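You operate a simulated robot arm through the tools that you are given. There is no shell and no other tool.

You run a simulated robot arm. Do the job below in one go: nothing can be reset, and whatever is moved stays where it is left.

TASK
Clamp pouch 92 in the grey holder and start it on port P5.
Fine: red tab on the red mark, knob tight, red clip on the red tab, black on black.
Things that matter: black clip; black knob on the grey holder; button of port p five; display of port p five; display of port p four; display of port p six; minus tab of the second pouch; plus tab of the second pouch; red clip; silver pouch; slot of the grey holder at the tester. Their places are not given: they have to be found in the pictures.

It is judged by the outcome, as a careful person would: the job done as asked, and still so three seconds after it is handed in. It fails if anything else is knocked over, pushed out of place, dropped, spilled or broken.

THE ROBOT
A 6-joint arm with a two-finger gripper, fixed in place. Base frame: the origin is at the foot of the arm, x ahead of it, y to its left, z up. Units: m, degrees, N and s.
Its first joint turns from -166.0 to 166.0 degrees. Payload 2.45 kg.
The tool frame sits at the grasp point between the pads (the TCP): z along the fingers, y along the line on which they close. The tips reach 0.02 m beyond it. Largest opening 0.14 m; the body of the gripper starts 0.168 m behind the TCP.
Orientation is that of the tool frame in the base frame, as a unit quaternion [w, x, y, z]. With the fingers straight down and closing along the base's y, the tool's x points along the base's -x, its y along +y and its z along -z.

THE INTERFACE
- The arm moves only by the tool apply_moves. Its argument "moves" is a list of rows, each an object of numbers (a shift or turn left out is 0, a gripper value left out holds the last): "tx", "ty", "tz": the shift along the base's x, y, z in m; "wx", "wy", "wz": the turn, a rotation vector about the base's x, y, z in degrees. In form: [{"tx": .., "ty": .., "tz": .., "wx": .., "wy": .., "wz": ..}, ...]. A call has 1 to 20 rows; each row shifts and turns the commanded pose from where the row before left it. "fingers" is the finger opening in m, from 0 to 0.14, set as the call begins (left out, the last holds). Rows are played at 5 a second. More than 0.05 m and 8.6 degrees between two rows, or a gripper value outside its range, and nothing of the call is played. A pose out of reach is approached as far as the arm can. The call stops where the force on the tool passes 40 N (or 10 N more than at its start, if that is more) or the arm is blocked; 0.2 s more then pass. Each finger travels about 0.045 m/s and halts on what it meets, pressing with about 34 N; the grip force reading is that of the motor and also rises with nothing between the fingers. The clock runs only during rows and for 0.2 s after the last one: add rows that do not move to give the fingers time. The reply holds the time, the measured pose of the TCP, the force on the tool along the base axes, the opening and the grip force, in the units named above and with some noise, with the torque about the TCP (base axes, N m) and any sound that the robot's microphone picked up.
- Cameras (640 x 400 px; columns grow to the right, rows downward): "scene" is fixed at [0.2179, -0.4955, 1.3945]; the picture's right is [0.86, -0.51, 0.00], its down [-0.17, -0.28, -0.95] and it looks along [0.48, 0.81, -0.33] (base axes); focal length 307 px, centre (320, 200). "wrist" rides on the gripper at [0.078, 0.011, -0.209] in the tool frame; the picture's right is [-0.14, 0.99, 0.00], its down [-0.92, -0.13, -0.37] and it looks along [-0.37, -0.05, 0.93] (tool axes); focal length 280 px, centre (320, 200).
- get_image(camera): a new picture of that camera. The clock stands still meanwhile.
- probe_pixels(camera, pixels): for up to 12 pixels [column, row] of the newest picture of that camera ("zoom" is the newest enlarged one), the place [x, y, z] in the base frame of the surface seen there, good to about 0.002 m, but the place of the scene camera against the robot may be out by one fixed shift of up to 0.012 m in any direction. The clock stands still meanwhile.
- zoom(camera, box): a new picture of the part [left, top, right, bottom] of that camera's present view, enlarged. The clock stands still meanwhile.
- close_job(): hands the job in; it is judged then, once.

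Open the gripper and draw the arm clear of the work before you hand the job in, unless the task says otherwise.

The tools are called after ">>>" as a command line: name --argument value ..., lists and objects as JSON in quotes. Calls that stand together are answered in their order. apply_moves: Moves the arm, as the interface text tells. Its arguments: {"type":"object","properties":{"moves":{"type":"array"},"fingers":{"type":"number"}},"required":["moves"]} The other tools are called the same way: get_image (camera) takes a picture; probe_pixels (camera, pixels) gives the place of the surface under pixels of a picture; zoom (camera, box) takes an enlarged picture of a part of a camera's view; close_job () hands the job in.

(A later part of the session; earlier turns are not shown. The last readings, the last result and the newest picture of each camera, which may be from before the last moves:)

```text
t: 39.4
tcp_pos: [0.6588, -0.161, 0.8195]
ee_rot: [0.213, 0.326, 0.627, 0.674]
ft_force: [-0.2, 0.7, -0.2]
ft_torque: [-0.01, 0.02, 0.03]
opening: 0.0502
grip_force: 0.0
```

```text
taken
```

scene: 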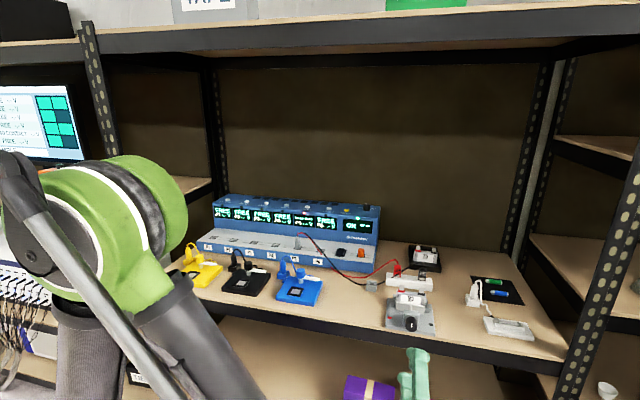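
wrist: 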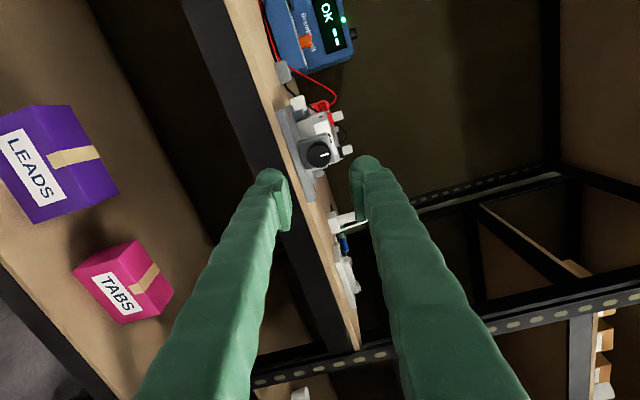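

Both fingers are now one above the other, in front of the shelf. I zoom on the knob from here to verify alignment before moving in.

>>> zoom --camera "wrist" --box '[270, 85, 370, 205]'

>>> probe_pixels --camera "zoom" --pixels '[[270, 230], [250, 190], [290, 265], [310, 220], [215, 230], [270, 185], [265, 270], [225, 200], [315, 250], [240, 150], [190, 260], [320, 150]]'

```text
3.33 times, centred on (320, 145) of wrist
```

zoom: 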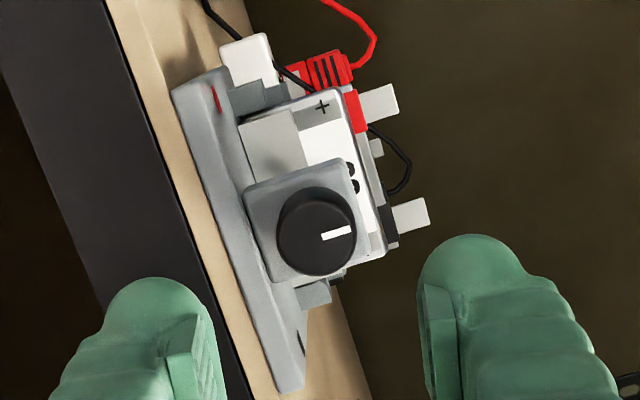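

```text
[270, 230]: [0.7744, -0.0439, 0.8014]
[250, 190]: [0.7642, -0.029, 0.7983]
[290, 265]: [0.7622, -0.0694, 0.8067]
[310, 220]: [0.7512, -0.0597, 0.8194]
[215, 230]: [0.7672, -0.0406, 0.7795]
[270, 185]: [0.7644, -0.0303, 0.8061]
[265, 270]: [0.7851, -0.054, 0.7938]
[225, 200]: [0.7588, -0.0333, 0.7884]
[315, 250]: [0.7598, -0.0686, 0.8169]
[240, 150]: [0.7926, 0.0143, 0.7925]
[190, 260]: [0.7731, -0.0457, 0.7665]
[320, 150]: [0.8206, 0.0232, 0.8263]
```

>>> probe_pixels --camera "zoom" --pixels '[[318, 233], [318, 197], [318, 270], [282, 235], [352, 232], [345, 260], [290, 205], [343, 205], [290, 262], [330, 235], [318, 188], [318, 276]]'

```text
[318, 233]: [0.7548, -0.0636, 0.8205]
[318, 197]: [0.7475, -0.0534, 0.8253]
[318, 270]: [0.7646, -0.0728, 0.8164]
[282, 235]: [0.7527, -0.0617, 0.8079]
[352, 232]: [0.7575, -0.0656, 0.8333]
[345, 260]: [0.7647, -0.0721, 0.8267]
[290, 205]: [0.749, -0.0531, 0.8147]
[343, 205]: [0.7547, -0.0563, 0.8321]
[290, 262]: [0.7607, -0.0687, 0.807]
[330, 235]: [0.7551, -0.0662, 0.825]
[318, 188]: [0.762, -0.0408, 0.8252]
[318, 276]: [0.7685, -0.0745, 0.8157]
```

Knob centre: u≈0.580, z≈0.8206, face v≈0.489. I move in with the fingers open 50 mm to embrace the knob.

>>> apply_moves --moves '[{"tx": 0.0243, "ty": 0.0247, "tz": 0.001}, {"tx": 0.0243, "ty": 0.0247}, {"tx": 0.0243, "ty": 0.0247}, {}]' --fingers 0.05

>>> zoom --camera "wrist" --box '[240, 120, 400, 260]'

>>> zoom --camera "scene" --box '[375, 280, 455, 370]'

```text
t: 40.4
tcp_pos: [0.7297, -0.0892, 0.8221]
ee_rot: [0.213, 0.325, 0.627, 0.675]
ft_force: [-0.2, -0.5, -1.3]
ft_torque: [0.0, 0.01, -0.02]
opening: 0.0498
grip_force: 0.2
```

```text
2.86 times, centred on (320, 190) of wrist
```

zoom: 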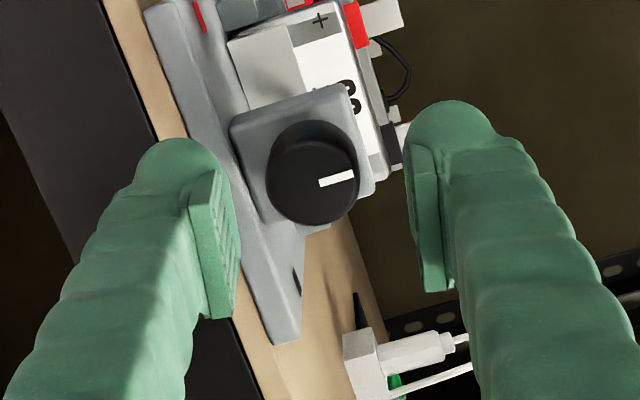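

```text
4.44 times, centred on (415, 325) of scene
```

zoom: 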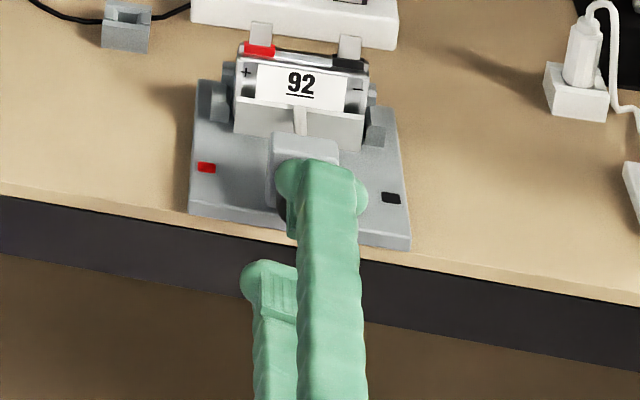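

Alignment looks right: knob lies between the pads. I advance the final 33 mm slowly.

>>> apply_moves --moves '[{"tx": 0.009, "ty": 0.009}, {"tx": 0.008, "ty": 0.008}, {"tx": 0.0065, "ty": 0.0065}, {}]' --fingers 0.044

>>> zoom --camera "wrist" --box '[240, 120, 400, 260]'

>>> zoom --camera "scene" --box '[375, 280, 455, 370]'

```text
t: 41.4
tcp_pos: [0.7544, -0.065, 0.82]
ee_rot: [0.214, 0.326, 0.628, 0.674]
ft_force: [0.5, 0.5, 1.2]
ft_torque: [-0.03, 0.03, 0.03]
opening: 0.044
grip_force: 0.0
```

```text
2.86 times, centred on (320, 190) of wrist
```

zoom: 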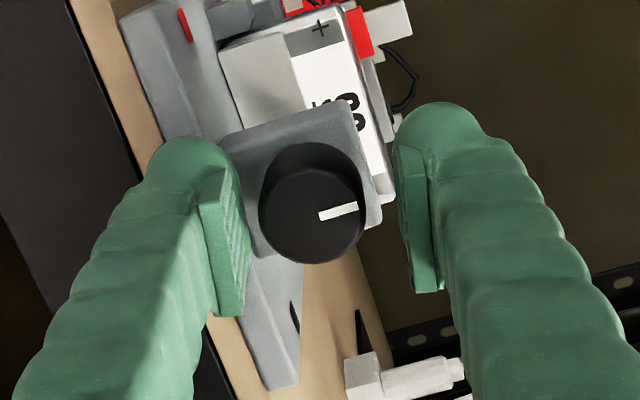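

```text
4.44 times, centred on (415, 325) of scene
```

zoom: 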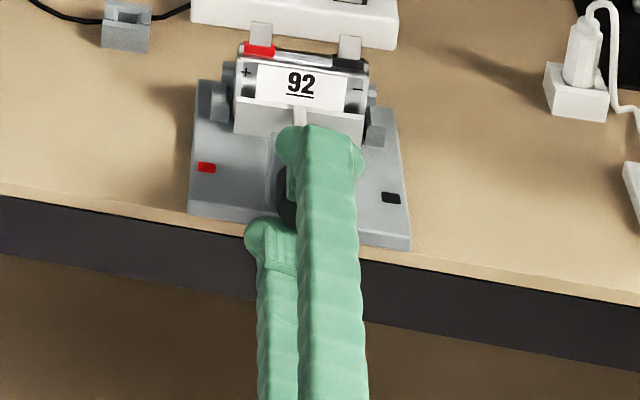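

The knob is centred between the pads. I close on it.

>>> apply_moves --moves '[{}, {}, {}]' --fingers 0.015

>>> zoom --camera "wrist" --box '[240, 120, 400, 260]'

```text
t: 42.2
tcp_pos: [0.7554, -0.0659, 0.8196]
ee_rot: [0.212, 0.327, 0.628, 0.674]
ft_force: [-7.8, 2.0, -25.5]
ft_torque: [-0.1, 0.28, 0.07]
opening: 0.0328
grip_force: 13.0
```

```text
2.86 times, centred on (320, 190) of wrist
```

zoom: 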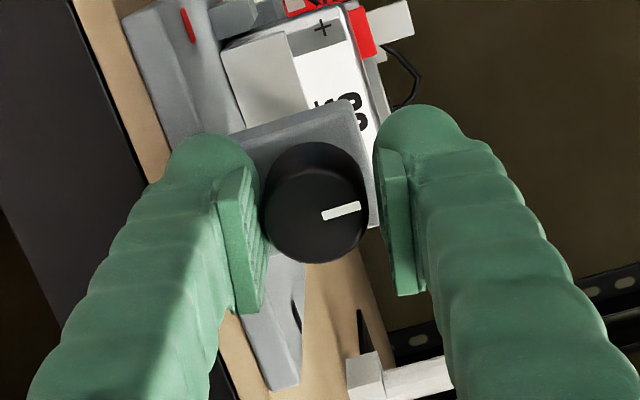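

Force −25 N in z: the lower finger met the knob first, so the knob centre is slightly below the TCP. I shift down 1.5 mm to balance the grip.

>>> apply_moves --moves '[{"tz": -0.0015}, {}, {}]' --fingers 0.015

>>> zoom --camera "wrist" --box '[240, 120, 400, 260]'

```text
t: 43.0
tcp_pos: [0.7537, -0.0644, 0.8179]
ee_rot: [0.213, 0.326, 0.627, 0.674]
ft_force: [-11.0, 0.1, -22.2]
ft_torque: [-0.2, 0.31, 0.07]
opening: 0.0303
grip_force: 11.2
```

```text
2.86 times, centred on (320, 190) of wrist
```

zoom: 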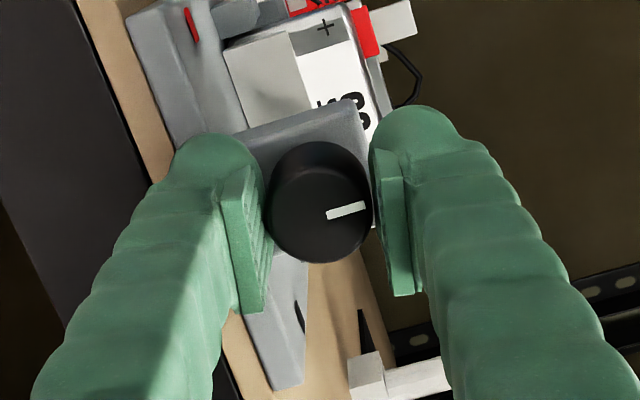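

Still −22 N with the fingers only half loaded; I shift another 1.5 mm down to balance.

>>> apply_moves --moves '[{"tz": -0.0015}, {}, {}]' --fingers 0.015

```text
t: 43.8
tcp_pos: [0.7545, -0.0652, 0.8179]
ee_rot: [0.213, 0.326, 0.627, 0.674]
ft_force: [-8.1, -1.6, 0.8]
ft_torque: [0.07, 0.01, 0.07]
opening: 0.0293
grip_force: 44.5
```

Balanced grip now (44 N, 29.3 mm). I turn the tool clockwise (+v) by 24° and watch the knob and plate.

>>> apply_moves --moves '[{"wx": 4.243, "wy": 4.243}, {"wx": 4.243, "wy": 4.243}, {"wx": 4.243, "wy": 4.243}, {"wx": 4.243, "wy": 4.243}, {}]'

>>> zoom --camera "wrist" --box '[240, 120, 400, 260]'

>>> zoom --camera "scene" --box '[375, 280, 455, 370]'

```text
t: 45.0
tcp_pos: [0.7545, -0.0655, 0.8182]
ee_rot: [0.068, 0.45, 0.545, 0.704]
ft_force: [13.5, 4.6, 33.0]
ft_torque: [0.33, -0.34, 0.16]
opening: 0.0293
grip_force: 45.2
```

```text
2.86 times, centred on (320, 190) of wrist
```

zoom: 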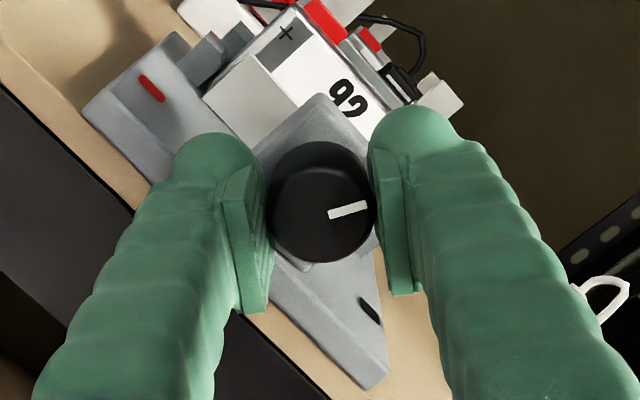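

```text
4.44 times, centred on (415, 325) of scene
```

zoom: 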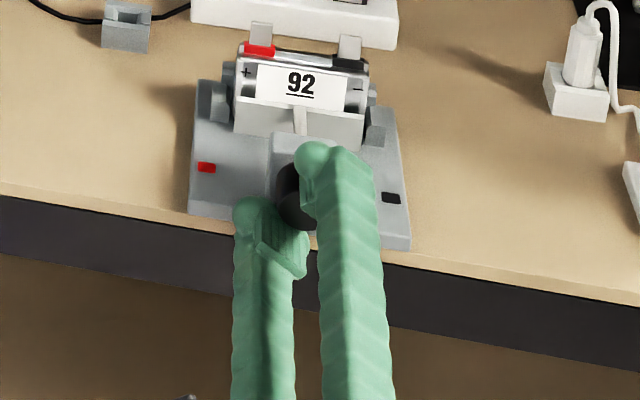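

The knob turns with the gripper (indicator fixed relative to the pads). A side load of +33 N in z has built up from slight axis offset, so I shift +2 mm in z to relieve it before continuing.

>>> apply_moves --moves '[{"tz": 0.001}, {"tz": 0.001}, {}]'

```text
t: 45.8
tcp_pos: [0.7541, -0.0655, 0.8183]
ee_rot: [0.069, 0.449, 0.547, 0.703]
ft_force: [16.5, 3.3, 11.3]
ft_torque: [-0.04, -0.02, -0.17]
opening: 0.0295
grip_force: 45.2
```

Load is down to 11 N in z, with +14 N along +v (the knob is advancing) and +9 N along u. I follow those small forces with ~1 mm shifts, then turn on in small steps.

>>> apply_moves --moves '[{"tx": 0.0012, "ty": 0.0002, "tz": 0.0008}, {}]'

>>> apply_moves --moves '[{"wx": 4.243, "wy": 4.243}, {"wx": 4.243, "wy": 4.243}, {}]'

>>> zoom --camera "wrist" --box '[240, 120, 400, 260]'

```text
t: 46.4
tcp_pos: [0.7532, -0.065, 0.8186]
ee_rot: [0.068, 0.45, 0.547, 0.703]
ft_force: [-7.5, -2.9, -24.6]
ft_torque: [-0.3, 0.29, -0.13]
opening: 0.0294
grip_force: 45.1
```

```text
t: 47.0
tcp_pos: [0.7549, -0.0645, 0.8189]
ee_rot: [0.007, 0.495, 0.506, 0.706]
ft_force: [-9.6, -8.1, -6.5]
ft_torque: [-0.13, 0.11, -0.1]
opening: 0.0291
grip_force: 45.6
stopped in row 2: the force on the tool passed its limit at 41 N (the readings are from after the stop); the commanded pose is now the measured one
```

```text
2.86 times, centred on (320, 190) of wrist
```

zoom: 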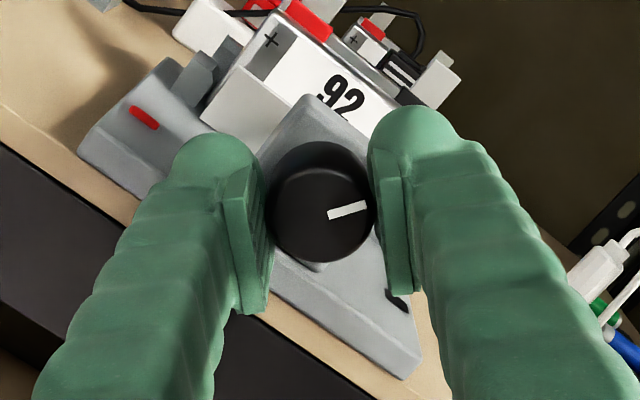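

The call stopped at the force limit at about φ=−46°, with the knob having followed. I look from the scene camera at the plate position and knob.

>>> zoom --camera "scene" --box '[385, 280, 445, 340]'

>>> zoom --camera "wrist" --box '[250, 120, 360, 200]'

>>> probe_pixels --camera "zoom" --pixels '[[220, 110], [180, 90], [215, 75], [290, 60], [300, 150], [330, 60], [240, 150], [385, 160], [395, 250], [120, 60], [160, 70], [400, 210]]'

```text
6.67 times, centred on (415, 310) of scene
```

zoom: 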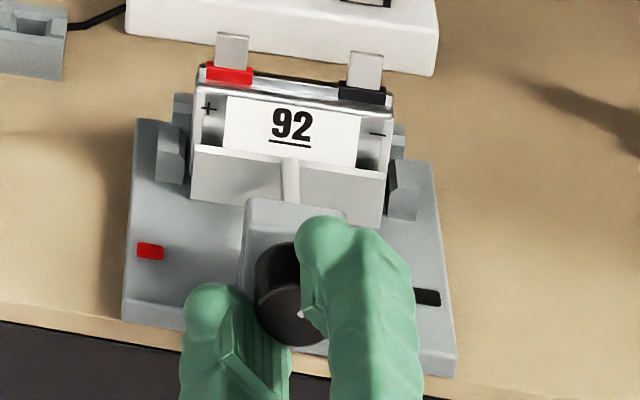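

```text
5.00 times, centred on (305, 160) of wrist
```

zoom: 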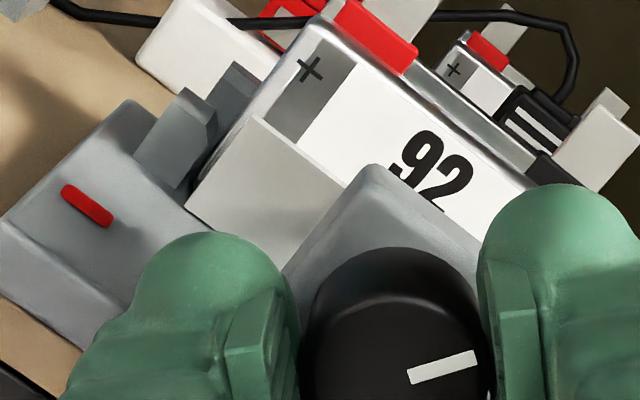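

```text
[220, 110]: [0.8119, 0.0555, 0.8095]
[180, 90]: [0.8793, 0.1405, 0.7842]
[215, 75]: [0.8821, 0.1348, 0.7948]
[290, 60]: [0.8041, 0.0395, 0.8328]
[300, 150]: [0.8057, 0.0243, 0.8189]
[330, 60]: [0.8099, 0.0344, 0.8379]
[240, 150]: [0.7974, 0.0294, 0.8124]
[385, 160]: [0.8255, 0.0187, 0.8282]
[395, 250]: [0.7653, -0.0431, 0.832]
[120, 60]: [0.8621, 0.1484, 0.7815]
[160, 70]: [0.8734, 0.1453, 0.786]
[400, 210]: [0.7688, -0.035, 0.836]
```

I measure the plate's current position from the scene view to see how much it has advanced for ~34° of turn.

>>> zoom --camera "scene" --box '[395, 290, 430, 315]'

>>> probe_pixels --camera "zoom" --pixels '[[150, 180], [150, 150], [150, 130], [400, 210], [400, 180], [400, 160], [150, 120], [400, 145], [250, 150], [250, 175], [250, 200], [330, 240]]'

```text
16.00 times, centred on (412, 302) of scene
```

zoom: 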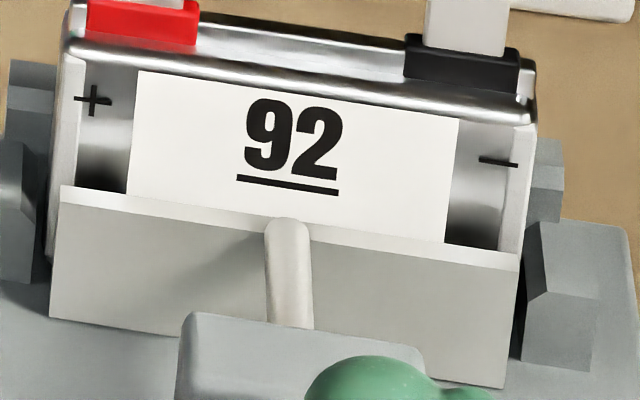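

```text
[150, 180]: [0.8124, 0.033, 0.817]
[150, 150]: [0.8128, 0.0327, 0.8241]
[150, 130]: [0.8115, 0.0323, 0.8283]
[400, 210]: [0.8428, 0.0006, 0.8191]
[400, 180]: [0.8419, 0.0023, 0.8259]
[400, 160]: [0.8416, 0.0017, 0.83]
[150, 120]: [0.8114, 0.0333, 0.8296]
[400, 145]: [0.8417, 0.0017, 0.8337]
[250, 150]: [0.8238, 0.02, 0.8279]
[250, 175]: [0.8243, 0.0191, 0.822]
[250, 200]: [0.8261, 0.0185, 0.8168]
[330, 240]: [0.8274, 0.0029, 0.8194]
```

No measurable plate travel yet, so several turns are needed and I want a gentler, better-centred grip. I test a lighter grip by commanding the opening just under the knob's diameter.

>>> apply_moves --moves '[{}, {}]' --fingers 0.0285

>>> apply_moves --moves '[{}, {}]' --fingers 0.027

```text
t: 47.6
tcp_pos: [0.7544, -0.0643, 0.8191]
ee_rot: [0.007, 0.495, 0.505, 0.707]
ft_force: [-0.1, -0.3, -1.0]
ft_torque: [-0.01, 0.04, 0.02]
opening: 0.0296
grip_force: 0.6
```

```text
t: 48.2
tcp_pos: [0.756, -0.0635, 0.8186]
ee_rot: [0.008, 0.495, 0.505, 0.707]
ft_force: [3.6, 2.1, 1.8]
ft_torque: [-0.01, -0.02, 0.02]
opening: 0.0296
grip_force: 40.4
```

The grip force scales with the commanded opening, and at this pose the grip is balanced (forces < 4 N). I turn on in small steps with a moderate grip.

>>> apply_moves --moves '[{"wx": 4.243, "wy": 4.243}, {"wx": 4.243, "wy": 4.243}, {}]' --fingers 0.0275

>>> apply_moves --moves '[{"wx": 4.243, "wy": 4.243}, {"wx": 4.243, "wy": 4.243}, {}]' --fingers 0.0275

```text
t: 49.0
tcp_pos: [0.7556, -0.0649, 0.8182]
ee_rot: [-0.068, 0.545, 0.451, 0.703]
ft_force: [8.7, 5.8, 12.2]
ft_torque: [0.16, -0.21, 0.06]
opening: 0.0294
grip_force: 44.9
```

```text
t: 49.8
tcp_pos: [0.7548, -0.0638, 0.8187]
ee_rot: [-0.14, 0.59, 0.391, 0.693]
ft_force: [23.0, 4.6, 16.1]
ft_torque: [0.12, -0.12, -0.06]
opening: 0.0294
grip_force: 44.9
```

Side loads stay moderate (≤ 24 N). I relax the grip to release the build-up, re-grip, and keep turning.

>>> apply_moves --moves '[{}, {}]' --fingers 0.0285

>>> apply_moves --moves '[{}, {"wx": 4.243, "wy": 4.243}, {"wx": 4.243, "wy": 4.243}, {"wx": 4.243, "wy": 4.243}, {"wx": 4.243, "wy": 4.243}, {}]' --fingers 0.0275

>>> apply_moves --moves '[{}, {}]' --fingers 0.0285

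>>> zoom --camera "wrist" --box '[240, 120, 400, 260]'

```text
t: 50.4
tcp_pos: [0.7548, -0.0648, 0.8186]
ee_rot: [-0.139, 0.59, 0.391, 0.693]
ft_force: [1.4, -5.0, 1.7]
ft_torque: [0.02, 0.01, -0.1]
opening: 0.0317
grip_force: 1.9
```

```text
t: 51.8
tcp_pos: [0.7555, -0.0647, 0.8184]
ee_rot: [-0.282, 0.658, 0.26, 0.648]
ft_force: [7.4, -3.2, 0.8]
ft_torque: [-0.02, -0.06, -0.02]
opening: 0.032
grip_force: 3.4
```

```text
t: 52.4
tcp_pos: [0.7539, -0.0642, 0.8178]
ee_rot: [-0.281, 0.658, 0.26, 0.648]
ft_force: [5.4, -2.5, -1.0]
ft_torque: [0.02, -0.02, 0.0]
opening: 0.0323
grip_force: 2.7
```

```text
2.86 times, centred on (320, 190) of wrist
```

zoom: 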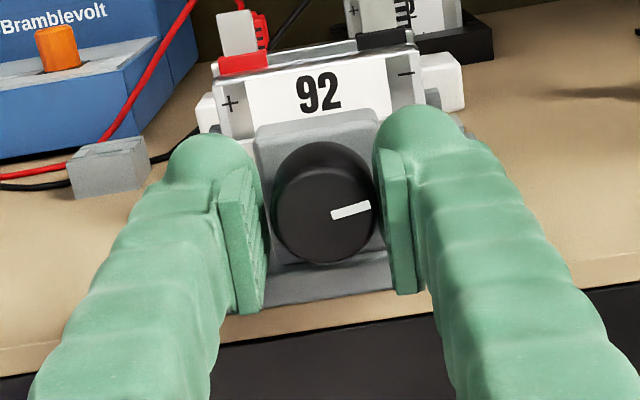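

The knob kept turning (now ≈82° total) and only the right pad touches, so the knob's axis is ~1.5 mm to +u. I recentre by that amount, re-grip and turn on.

>>> apply_moves --moves '[{"tx": 0.001, "ty": -0.001}, {}, {}]' --fingers 0.0275

>>> apply_moves --moves '[{"wx": 4.243, "wy": 4.243}, {"wx": 4.243, "wy": 4.243}, {"wx": 4.243, "wy": 4.243}, {}]' --fingers 0.0275

>>> apply_moves --moves '[{"wx": 4.243, "wy": 4.243}, {"wx": 4.243, "wy": 4.243}, {"wx": 4.243, "wy": 4.243}, {}]' --fingers 0.0275

```text
t: 53.2
tcp_pos: [0.7565, -0.064, 0.8188]
ee_rot: [-0.281, 0.658, 0.26, 0.648]
ft_force: [-2.9, -1.8, -5.6]
ft_torque: [-0.02, 0.02, 0.02]
opening: 0.0295
grip_force: 41.8
```

```text
t: 54.2
tcp_pos: [0.7562, -0.0642, 0.8187]
ee_rot: [-0.381, 0.69, 0.154, 0.596]
ft_force: [-11.1, 0.6, -3.9]
ft_torque: [0.0, 0.0, 0.08]
opening: 0.029
grip_force: 45.3
```

```text
t: 55.2
tcp_pos: [0.7569, -0.0651, 0.8188]
ee_rot: [-0.469, 0.705, 0.045, 0.53]
ft_force: [1.1, 0.8, -3.6]
ft_torque: [-0.04, 0.06, 0.02]
opening: 0.0294
grip_force: 44.9
```

Very small side loads now – the tool axis is on the knob's axis. I continue turning to about +80°.

>>> apply_moves --moves '[{"wx": 4.243, "wy": 4.243}, {"wx": 4.243, "wy": 4.243}, {"wx": 4.243, "wy": 4.243}, {"wx": 4.243, "wy": 4.243}, {}]' --fingers 0.0275

>>> apply_moves --moves '[{"wx": 4.243, "wy": 4.243}, {"wx": 4.243, "wy": 4.243}, {"wx": 4.243, "wy": 4.243}, {}]' --fingers 0.0275

>>> zoom --camera "wrist" --box '[220, 60, 420, 260]'

>>> zoom --camera "scene" --box '[385, 280, 445, 340]'

```text
t: 56.4
tcp_pos: [0.7559, -0.0652, 0.8191]
ee_rot: [-0.568, 0.699, -0.104, 0.421]
ft_force: [-0.3, -7.0, -18.5]
ft_torque: [-0.17, 0.09, -0.07]
opening: 0.0293
grip_force: 45.4
```

```text
t: 57.4
tcp_pos: [0.7556, -0.0655, 0.8182]
ee_rot: [-0.627, 0.674, -0.212, 0.327]
ft_force: [-5.4, -6.9, -32.9]
ft_torque: [-0.3, 0.27, -0.05]
opening: 0.0295
grip_force: 45.0
```

```text
2.00 times, centred on (320, 160) of wrist
```

zoom: 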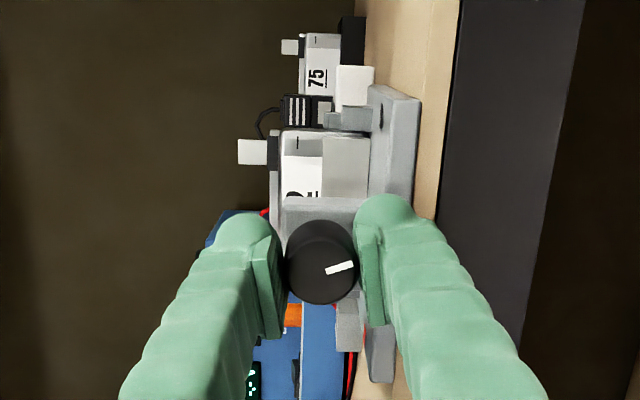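

```text
6.67 times, centred on (415, 310) of scene
```

zoom: 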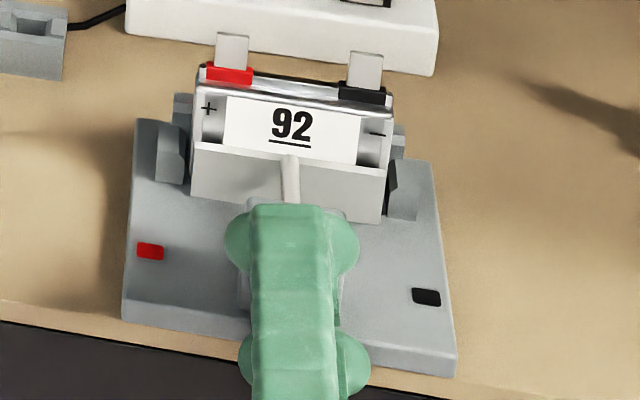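

The knob is now turned about 160°. I check how far the plate has advanced.

>>> zoom --camera "scene" --box '[395, 290, 430, 315]'

>>> probe_pixels --camera "zoom" --pixels '[[330, 240], [330, 230], [330, 225], [150, 190], [150, 200], [450, 248], [450, 255], [250, 150], [250, 175], [230, 215], [400, 240], [120, 250]]'

```text
16.00 times, centred on (412, 302) of scene
```

zoom: 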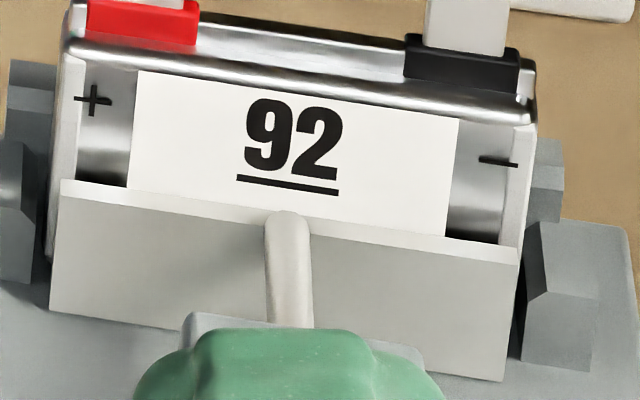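

```text
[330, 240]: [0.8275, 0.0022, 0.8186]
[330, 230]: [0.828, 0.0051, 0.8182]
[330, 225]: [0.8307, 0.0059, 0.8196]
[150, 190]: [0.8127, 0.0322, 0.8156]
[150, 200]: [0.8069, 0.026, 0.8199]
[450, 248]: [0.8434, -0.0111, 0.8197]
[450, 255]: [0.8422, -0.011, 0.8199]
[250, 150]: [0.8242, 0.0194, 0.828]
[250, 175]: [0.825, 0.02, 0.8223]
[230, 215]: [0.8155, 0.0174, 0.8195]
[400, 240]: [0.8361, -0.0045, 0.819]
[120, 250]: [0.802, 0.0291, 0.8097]
```

The plate moved ~2 mm between 34° and 160° (about 5–6 mm per turn), so a few more strokes are needed. I open slightly, drop 1.5 mm to the knob's true axis, and turn the tool back 160° for the next stroke.

>>> apply_moves --moves '[{}, {"tz": -0.0015}]' --fingers 0.042

>>> apply_moves --moves '[{"wx": -5.657, "wy": -5.657}, {"wx": -5.657, "wy": -5.657}, {"wx": -5.657, "wy": -5.657}, {"wx": -5.657, "wy": -5.657}, {"wx": -5.657, "wy": -5.657}, {"wx": -5.657, "wy": -5.657}, {"wx": -5.657, "wy": -5.657}, {"wx": -5.657, "wy": -5.657}, {"wx": -5.657, "wy": -5.657}, {"wx": -5.657, "wy": -5.657}, {"wx": -5.657, "wy": -5.657}, {"wx": -5.657, "wy": -5.657}, {"wx": -5.657, "wy": -5.657}, {"wx": -5.657, "wy": -5.657}, {"wx": -5.657, "wy": -5.657}, {"wx": -5.657, "wy": -5.657}, {"wx": -5.657, "wy": -5.657}, {"wx": -5.657, "wy": -5.657}, {"wx": -5.657, "wy": -5.657}, {"wx": -5.657, "wy": -5.657}]' --fingers 0.042

>>> zoom --camera "wrist" --box '[240, 120, 400, 260]'

```text
t: 58.0
tcp_pos: [0.7561, -0.0662, 0.818]
ee_rot: [-0.627, 0.674, -0.212, 0.328]
ft_force: [0.1, -0.2, -1.0]
ft_torque: [0.0, 0.0, -0.02]
opening: 0.0421
grip_force: 0.0
```

```text
t: 62.2
tcp_pos: [0.7549, -0.0653, 0.8174]
ee_rot: [0.215, 0.325, 0.629, 0.673]
ft_force: [-0.1, 0.4, 0.6]
ft_torque: [-0.04, 0.04, -0.02]
opening: 0.042
grip_force: 0.0
```

```text
2.86 times, centred on (320, 190) of wrist
```

zoom: 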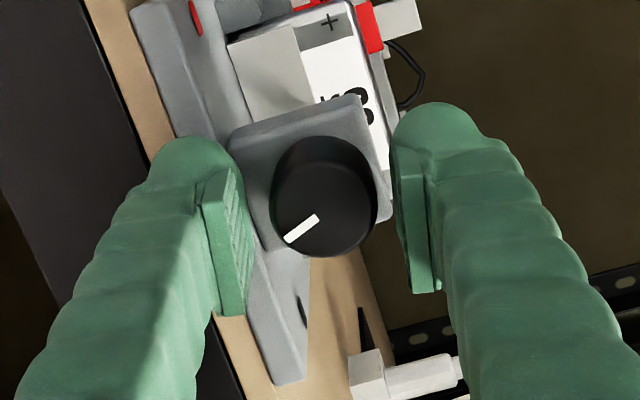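

The indicator now points about 160° from its start, and the tool is back at −80°. I re-grip.

>>> apply_moves --moves '[{}, {}, {}]' --fingers 0.0275

```text
t: 63.0
tcp_pos: [0.7556, -0.0654, 0.8162]
ee_rot: [0.214, 0.325, 0.629, 0.673]
ft_force: [1.3, 0.0, 6.9]
ft_torque: [0.03, -0.04, -0.02]
opening: 0.0322
grip_force: 3.5
```

Only the upper pad touches (Fz +7, 32.2 mm); I raise 1.3 mm to centre and let it close fully.

>>> apply_moves --moves '[{"tz": 0.0013}, {}, {}]' --fingers 0.0275

```text
t: 63.8
tcp_pos: [0.7554, -0.0664, 0.818]
ee_rot: [0.214, 0.325, 0.629, 0.673]
ft_force: [0.3, -2.8, -10.2]
ft_torque: [-0.08, 0.07, -0.04]
opening: 0.0296
grip_force: 40.9
```

Balanced. I turn clockwise in a series of short calls so the loads stay readable.

>>> apply_moves --moves '[{"wx": 4.243, "wy": 4.243}, {"wx": 4.243, "wy": 4.243}, {"wx": 4.243, "wy": 4.243}, {"wx": 4.243, "wy": 4.243}, {"wx": 4.243, "wy": 4.243}, {}]' --fingers 0.0275

>>> apply_moves --moves '[{"wx": 4.243, "wy": 4.243}, {"wx": 4.243, "wy": 4.243}, {"wx": 4.243, "wy": 4.243}, {"wx": 4.243, "wy": 4.243}, {}]' --fingers 0.0275

>>> apply_moves --moves '[{"wx": 4.243, "wy": 4.243}, {"wx": 4.243, "wy": 4.243}, {"wx": 4.243, "wy": 4.243}, {"wx": 4.243, "wy": 4.243}, {}]' --fingers 0.0275

```text
t: 65.4
tcp_pos: [0.7561, -0.0651, 0.8187]
ee_rot: [0.032, 0.477, 0.524, 0.705]
ft_force: [0.1, -1.0, -9.6]
ft_torque: [-0.14, 0.17, -0.08]
opening: 0.0293
grip_force: 44.8
stopped in row 6: the force on the tool passed its limit at 41 N (the readings are from after the stop); the commanded pose is now the measured one
```

```text
t: 66.6
tcp_pos: [0.7549, -0.0659, 0.8174]
ee_rot: [-0.116, 0.575, 0.413, 0.696]
ft_force: [-1.2, -2.3, -19.0]
ft_torque: [-0.19, 0.21, -0.07]
opening: 0.0296
grip_force: 44.4
```

```text
t: 67.8
tcp_pos: [0.7552, -0.0648, 0.8179]
ee_rot: [-0.259, 0.648, 0.285, 0.657]
ft_force: [-5.0, -0.4, -27.2]
ft_torque: [-0.28, 0.29, -0.02]
opening: 0.0294
grip_force: 44.9
```

Forces are within limits; at φ≈0 a −27 N drag has built up. I relax and re-grip, then continue.

>>> apply_moves --moves '[{}, {}]' --fingers 0.0292

>>> apply_moves --moves '[{}, {}]' --fingers 0.0275

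>>> apply_moves --moves '[{"wx": 4.243, "wy": 4.243}, {"wx": 4.243, "wy": 4.243}, {"wx": 4.243, "wy": 4.243}, {"wx": 4.243, "wy": 4.243}, {}]' --fingers 0.0275

>>> apply_moves --moves '[{"wx": 4.243, "wy": 4.243}, {"wx": 4.243, "wy": 4.243}, {"wx": 4.243, "wy": 4.243}, {"wx": 4.243, "wy": 4.243}, {}]' --fingers 0.0275

```text
t: 68.4
tcp_pos: [0.7564, -0.065, 0.8185]
ee_rot: [-0.258, 0.648, 0.285, 0.658]
ft_force: [1.6, 0.1, 2.2]
ft_torque: [0.01, -0.03, -0.02]
opening: 0.0307
grip_force: 6.7
```

```text
t: 69.0
tcp_pos: [0.7553, -0.065, 0.8182]
ee_rot: [-0.258, 0.648, 0.285, 0.658]
ft_force: [4.6, 0.7, 5.9]
ft_torque: [0.06, -0.08, -0.03]
opening: 0.0294
grip_force: 45.5
```

```text
t: 70.2
tcp_pos: [0.7554, -0.0642, 0.8176]
ee_rot: [-0.39, 0.692, 0.144, 0.589]
ft_force: [10.2, 3.7, 1.8]
ft_torque: [0.07, -0.02, -0.08]
opening: 0.029
grip_force: 44.7
```

```text
t: 71.4
tcp_pos: [0.7546, -0.0652, 0.8193]
ee_rot: [-0.504, 0.707, -0.004, 0.496]
ft_force: [10.4, 1.9, 1.6]
ft_torque: [0.04, -0.05, -0.13]
opening: 0.0294
grip_force: 45.0
```

Good, low loads. I finish this stroke to about +80°.

>>> apply_moves --moves '[{"wx": 4.243, "wy": 4.243}, {"wx": 4.243, "wy": 4.243}, {"wx": 4.243, "wy": 4.243}, {}]' --fingers 0.0275

>>> apply_moves --moves '[{"wx": 4.243, "wy": 4.243}, {"wx": 4.243, "wy": 4.243}, {"wx": 4.243, "wy": 4.243}, {}]' --fingers 0.0275

>>> zoom --camera "scene" --box '[395, 290, 430, 315]'

>>> zoom --camera "wrist" --box '[240, 120, 400, 260]'

```text
t: 72.4
tcp_pos: [0.7548, -0.0655, 0.818]
ee_rot: [-0.575, 0.697, -0.114, 0.412]
ft_force: [7.8, -4.3, -6.7]
ft_torque: [-0.06, 0.06, -0.05]
opening: 0.0295
grip_force: 45.2
```

```text
t: 73.4
tcp_pos: [0.7548, -0.0655, 0.8184]
ee_rot: [-0.632, 0.671, -0.222, 0.317]
ft_force: [16.8, -5.6, 2.0]
ft_torque: [0.03, -0.03, -0.23]
opening: 0.0294
grip_force: 45.4
```

```text
16.00 times, centred on (412, 302) of scene
```

zoom: 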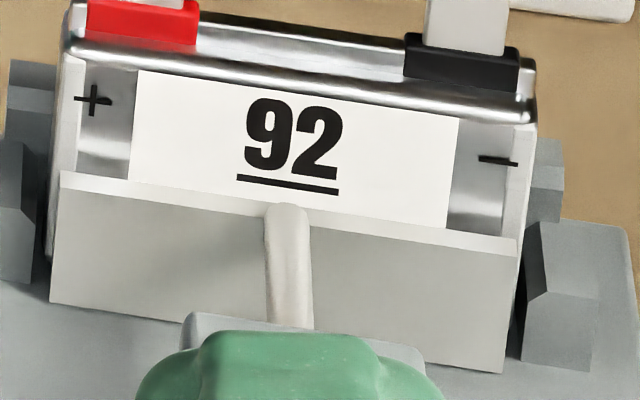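

```text
2.86 times, centred on (320, 190) of wrist
```

zoom: 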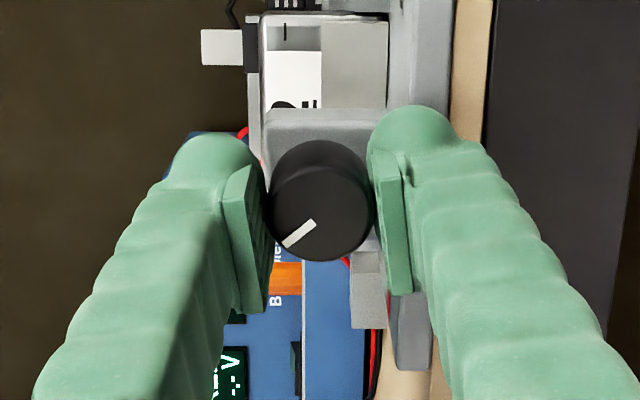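

About 322° turned; the plate is now close to the pouch. I open, turn the tool back and do another stroke.

>>> apply_moves --moves '[{}, {}]' --fingers 0.042

>>> apply_moves --moves '[{"wx": -5.657, "wy": -5.657}, {"wx": -5.657, "wy": -5.657}, {"wx": -5.657, "wy": -5.657}, {"wx": -5.657, "wy": -5.657}, {"wx": -5.657, "wy": -5.657}, {"wx": -5.657, "wy": -5.657}, {"wx": -5.657, "wy": -5.657}, {"wx": -5.657, "wy": -5.657}, {"wx": -5.657, "wy": -5.657}, {"wx": -5.657, "wy": -5.657}, {"wx": -5.657, "wy": -5.657}, {"wx": -5.657, "wy": -5.657}, {"wx": -5.657, "wy": -5.657}, {"wx": -5.657, "wy": -5.657}, {"wx": -5.657, "wy": -5.657}, {"wx": -5.657, "wy": -5.657}, {"wx": -5.657, "wy": -5.657}, {"wx": -5.657, "wy": -5.657}, {"wx": -5.657, "wy": -5.657}, {"wx": -5.657, "wy": -5.657}]' --fingers 0.042

>>> apply_moves --moves '[{}, {}, {}]' --fingers 0.0275

```text
t: 74.0
tcp_pos: [0.7548, -0.065, 0.8184]
ee_rot: [-0.632, 0.671, -0.222, 0.317]
ft_force: [0.8, -0.5, -0.2]
ft_torque: [-0.01, -0.02, 0.0]
opening: 0.042
grip_force: 0.2
```

```text
t: 78.2
tcp_pos: [0.7554, -0.0643, 0.8172]
ee_rot: [0.205, 0.335, 0.624, 0.675]
ft_force: [0.6, 0.4, 0.5]
ft_torque: [-0.01, 0.0, -0.04]
opening: 0.0421
grip_force: 0.1
```

```text
t: 79.0
tcp_pos: [0.7559, -0.0658, 0.8178]
ee_rot: [0.203, 0.336, 0.624, 0.676]
ft_force: [-2.1, 0.5, -4.8]
ft_torque: [0.02, 0.05, -0.01]
opening: 0.0294
grip_force: 44.2
```

Well centred at once (44 N grip, −5 N side load). I turn on.

>>> apply_moves --moves '[{"wx": 4.243, "wy": 4.243}, {"wx": 4.243, "wy": 4.243}, {"wx": 4.243, "wy": 4.243}, {"wx": 4.243, "wy": 4.243}, {}]' --fingers 0.0275

>>> apply_moves --moves '[{"wx": 4.243, "wy": 4.243}, {"wx": 4.243, "wy": 4.243}, {"wx": 4.243, "wy": 4.243}, {"wx": 4.243, "wy": 4.243}, {}]' --fingers 0.0275

>>> apply_moves --moves '[{"wx": 4.243, "wy": 4.243}, {"wx": 4.243, "wy": 4.243}, {"wx": 4.243, "wy": 4.243}, {"wx": 4.243, "wy": 4.243}, {}]' --fingers 0.0275

```text
t: 80.2
tcp_pos: [0.7553, -0.0648, 0.8179]
ee_rot: [0.058, 0.458, 0.54, 0.704]
ft_force: [10.5, 4.5, 5.8]
ft_torque: [0.11, -0.1, 0.02]
opening: 0.0294
grip_force: 44.7
```

```text
t: 81.4
tcp_pos: [0.7553, -0.0652, 0.8177]
ee_rot: [-0.09, 0.56, 0.434, 0.7]
ft_force: [4.8, -1.9, 4.1]
ft_torque: [-0.39, -0.39, -0.09]
opening: 0.0292
grip_force: 44.9
```

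```text
t: 82.6
tcp_pos: [0.755, -0.0657, 0.8185]
ee_rot: [-0.235, 0.638, 0.307, 0.666]
ft_force: [5.4, -1.8, 2.5]
ft_torque: [-0.43, -0.38, -0.05]
opening: 0.0297
grip_force: 45.4
```

A resisting torque of about −0.55 N·m about the knob axis has appeared: the clamp is taking load. I check whether the knob still follows and where the plate is.

>>> zoom --camera "wrist" --box '[240, 120, 400, 260]'

>>> zoom --camera "scene" --box '[395, 290, 430, 315]'

>>> probe_pixels --camera "zoom" --pixels '[[250, 150], [250, 175], [400, 160], [150, 130], [330, 215], [330, 222], [150, 178], [150, 185], [450, 235], [450, 240], [120, 20], [460, 60]]'

```text
2.86 times, centred on (320, 190) of wrist
```

zoom: 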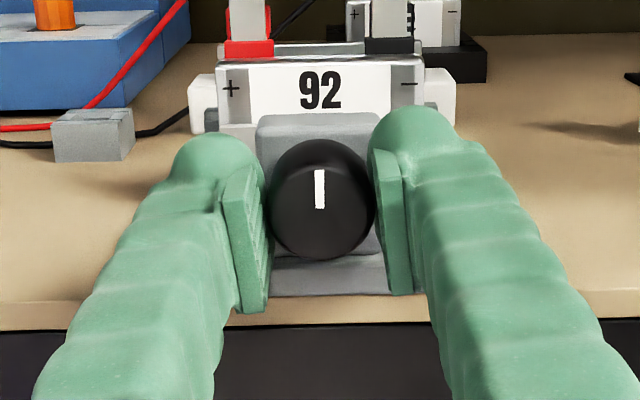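

```text
16.00 times, centred on (412, 302) of scene
```

zoom: 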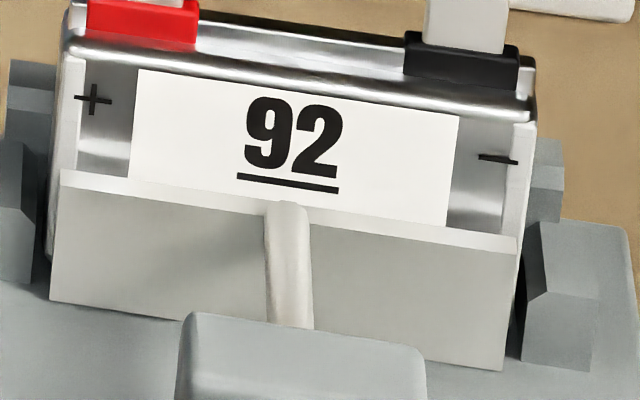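

```text
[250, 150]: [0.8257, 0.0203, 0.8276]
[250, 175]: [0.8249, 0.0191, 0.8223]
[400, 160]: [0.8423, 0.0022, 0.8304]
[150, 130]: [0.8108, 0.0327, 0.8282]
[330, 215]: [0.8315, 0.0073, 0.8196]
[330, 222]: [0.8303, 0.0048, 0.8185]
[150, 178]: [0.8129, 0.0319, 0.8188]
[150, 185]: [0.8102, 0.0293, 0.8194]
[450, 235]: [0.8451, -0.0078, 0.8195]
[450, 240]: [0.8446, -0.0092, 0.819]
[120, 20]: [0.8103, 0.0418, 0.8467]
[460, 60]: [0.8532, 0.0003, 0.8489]
```

The indicator points straight up again – one full turn – and the pads now slip at ~0.55 N·m, so the knob has come up tight against the pouch. I release, back away, and inspect the clamp from above.

>>> apply_moves --moves '[{}, {}]' --fingers 0.05

>>> apply_moves --moves '[{"tx": -0.025, "ty": -0.025}, {"tx": -0.03, "ty": -0.03}, {"tx": -0.03, "ty": -0.03}, {"wx": 4.38, "wy": 4.38, "tz": 0.03}, {"tz": 0.04}, {"tz": 0.04}, {"tz": 0.03}, {}]' --fingers 0.05

>>> get_image --camera "wrist"

```text
t: 83.2
tcp_pos: [0.7547, -0.0646, 0.8188]
ee_rot: [-0.234, 0.637, 0.308, 0.667]
ft_force: [0.5, 0.5, 0.0]
ft_torque: [0.02, 0.0, 0.02]
opening: 0.05
grip_force: 0.0
```

```text
t: 85.0
tcp_pos: [0.6697, -0.1514, 0.9592]
ee_rot: [-0.27, 0.653, 0.273, 0.653]
ft_force: [0.4, -0.3, -0.1]
ft_torque: [-0.02, 0.0, 0.0]
opening: 0.0498
grip_force: 0.0
```

```text
taken
```

wrist: 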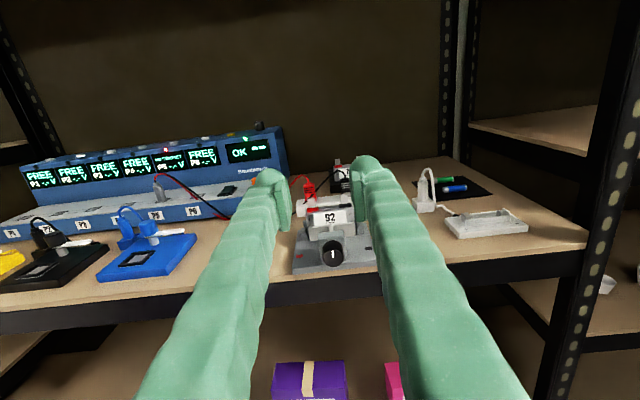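

I tilt back to 50° and hover over the holder to check the gap plate–pouch–wall from above.

>>> apply_moves --moves '[{"wx": -5.657, "wy": 5.657}, {"wx": -5.657, "wy": 5.657}, {"wx": -5.657, "wy": 5.657}, {"wx": -5.657, "wy": 5.657, "tx": 0.02, "ty": 0.02}, {"wx": -5.657, "wy": 5.657, "tx": 0.02, "ty": 0.02}, {"wx": -5.657, "wy": 5.657, "tx": 0.03, "ty": 0.03}, {"wx": -5.657, "wy": 5.657, "tx": 0.03, "ty": 0.03}, {"wx": -5.657, "wy": 5.657, "tx": 0.03, "ty": 0.03}, {"tx": 0.03, "ty": 0.03}, {"tx": 0.02, "ty": 0.02}, {}]' --fingers 0.05

>>> get_image --camera "wrist"

```text
t: 87.4
tcp_pos: [0.8503, 0.0295, 0.9569]
ee_rot: [-0.086, 0.9, 0.375, 0.206]
ft_force: [0.1, -0.2, 0.0]
ft_torque: [0.01, -0.01, -0.02]
opening: 0.0501
grip_force: 0.1
```

```text
taken
```

wrist: 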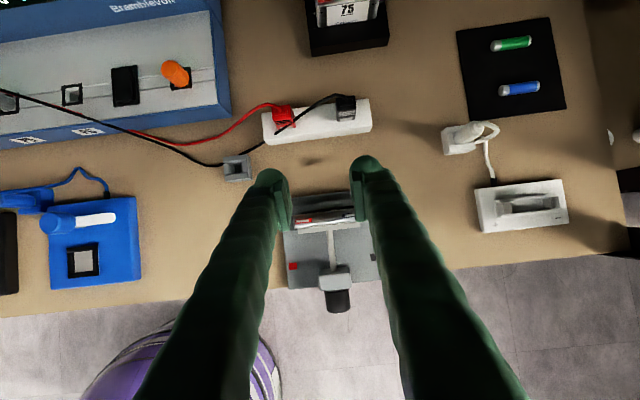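

Now looking nearly straight down. I zoom on the clamped pouch at (330, 215).

>>> zoom --camera "wrist" --box '[285, 185, 380, 250]'

>>> probe_pixels --camera "zoom" --pixels '[[130, 240], [450, 225], [130, 205], [450, 190], [290, 215], [290, 230], [290, 245], [290, 262], [290, 275], [290, 195], [290, 205], [290, 180]]'

```text
6.15 times, centred on (332, 218) of wrist
```

zoom: 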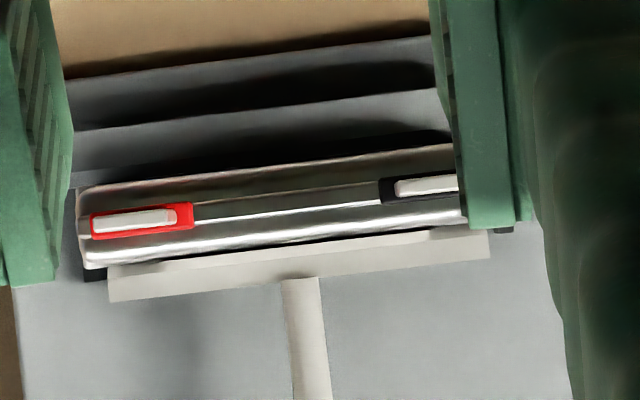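

```text
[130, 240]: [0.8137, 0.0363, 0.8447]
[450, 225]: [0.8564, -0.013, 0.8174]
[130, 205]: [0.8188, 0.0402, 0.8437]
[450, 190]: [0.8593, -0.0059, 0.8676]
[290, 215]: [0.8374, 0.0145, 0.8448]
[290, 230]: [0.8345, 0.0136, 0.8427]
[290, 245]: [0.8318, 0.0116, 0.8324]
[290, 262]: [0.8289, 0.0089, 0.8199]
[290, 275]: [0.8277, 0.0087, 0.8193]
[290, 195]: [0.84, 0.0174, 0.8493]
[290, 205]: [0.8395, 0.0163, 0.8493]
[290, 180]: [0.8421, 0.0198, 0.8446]
```

I zoom further on the boundary between plate and pouch to see whether any gap is left.

>>> zoom --camera "wrist" --box '[300, 212, 332, 232]'

>>> zoom --camera "wrist" --box '[330, 205, 362, 225]'

>>> zoom --camera "scene" --box '[395, 285, 430, 330]'

```text
16.00 times, centred on (316, 222) of wrist
```

zoom: 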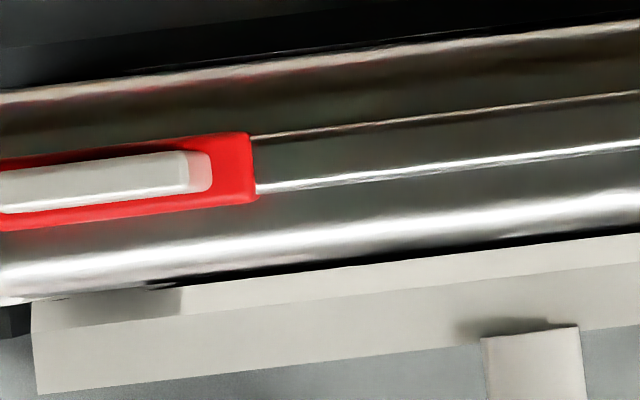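

```text
16.00 times, centred on (346, 215) of wrist
```

zoom: 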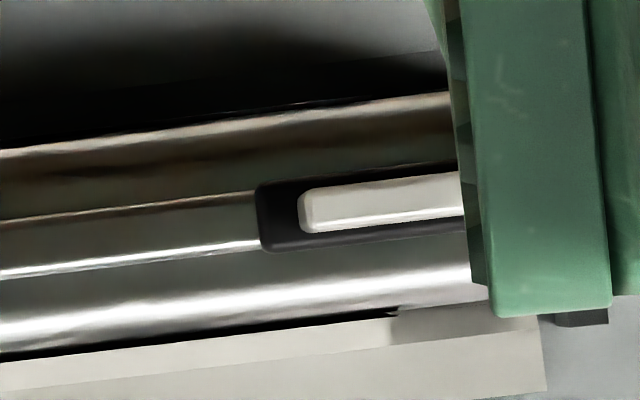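

```text
8.89 times, centred on (412, 308) of scene
```

zoom: 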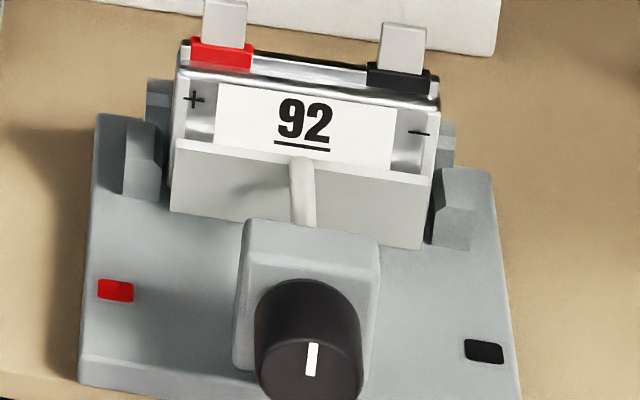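

The plate sits flush against the pouch's front face and the knob has made a full turn to its stop, so it is clamped. Next the clips: I move above the clip park to measure them from straight overhead.

>>> apply_moves --moves '[{"tx": 0.022, "ty": 0.0243}, {"tx": 0.022, "ty": 0.0243}, {"tx": 0.022, "ty": 0.0243}, {}]' --fingers 0.09

>>> get_image --camera "wrist"

>>> zoom --camera "wrist" --box '[265, 160, 385, 245]'

```text
t: 88.4
tcp_pos: [0.9187, 0.1034, 0.957]
ee_rot: [-0.086, 0.9, 0.375, 0.206]
ft_force: [0.0, -0.3, -0.3]
ft_torque: [-0.01, 0.0, 0.01]
opening: 0.0901
grip_force: 0.1
```

```text
taken
```

wrist: 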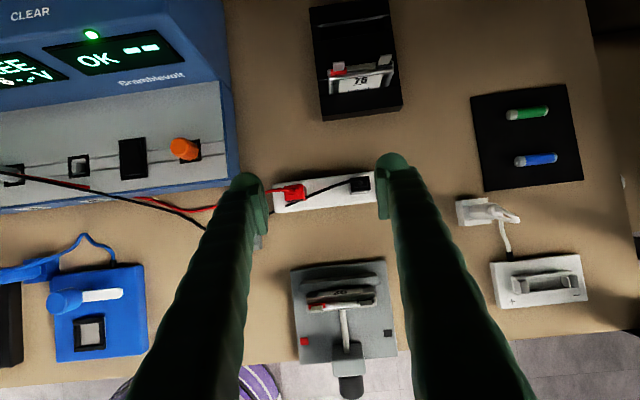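

```text
4.71 times, centred on (325, 202) of wrist
```

zoom: 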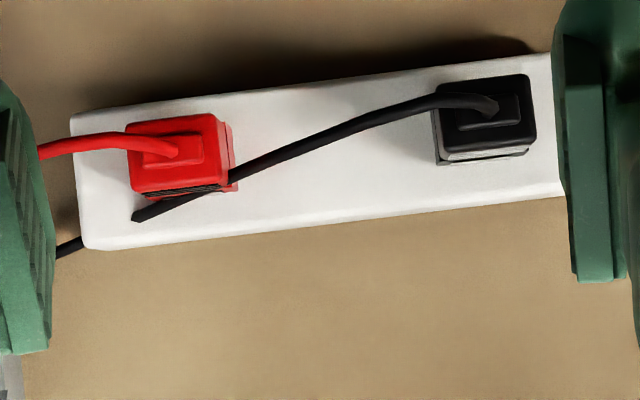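

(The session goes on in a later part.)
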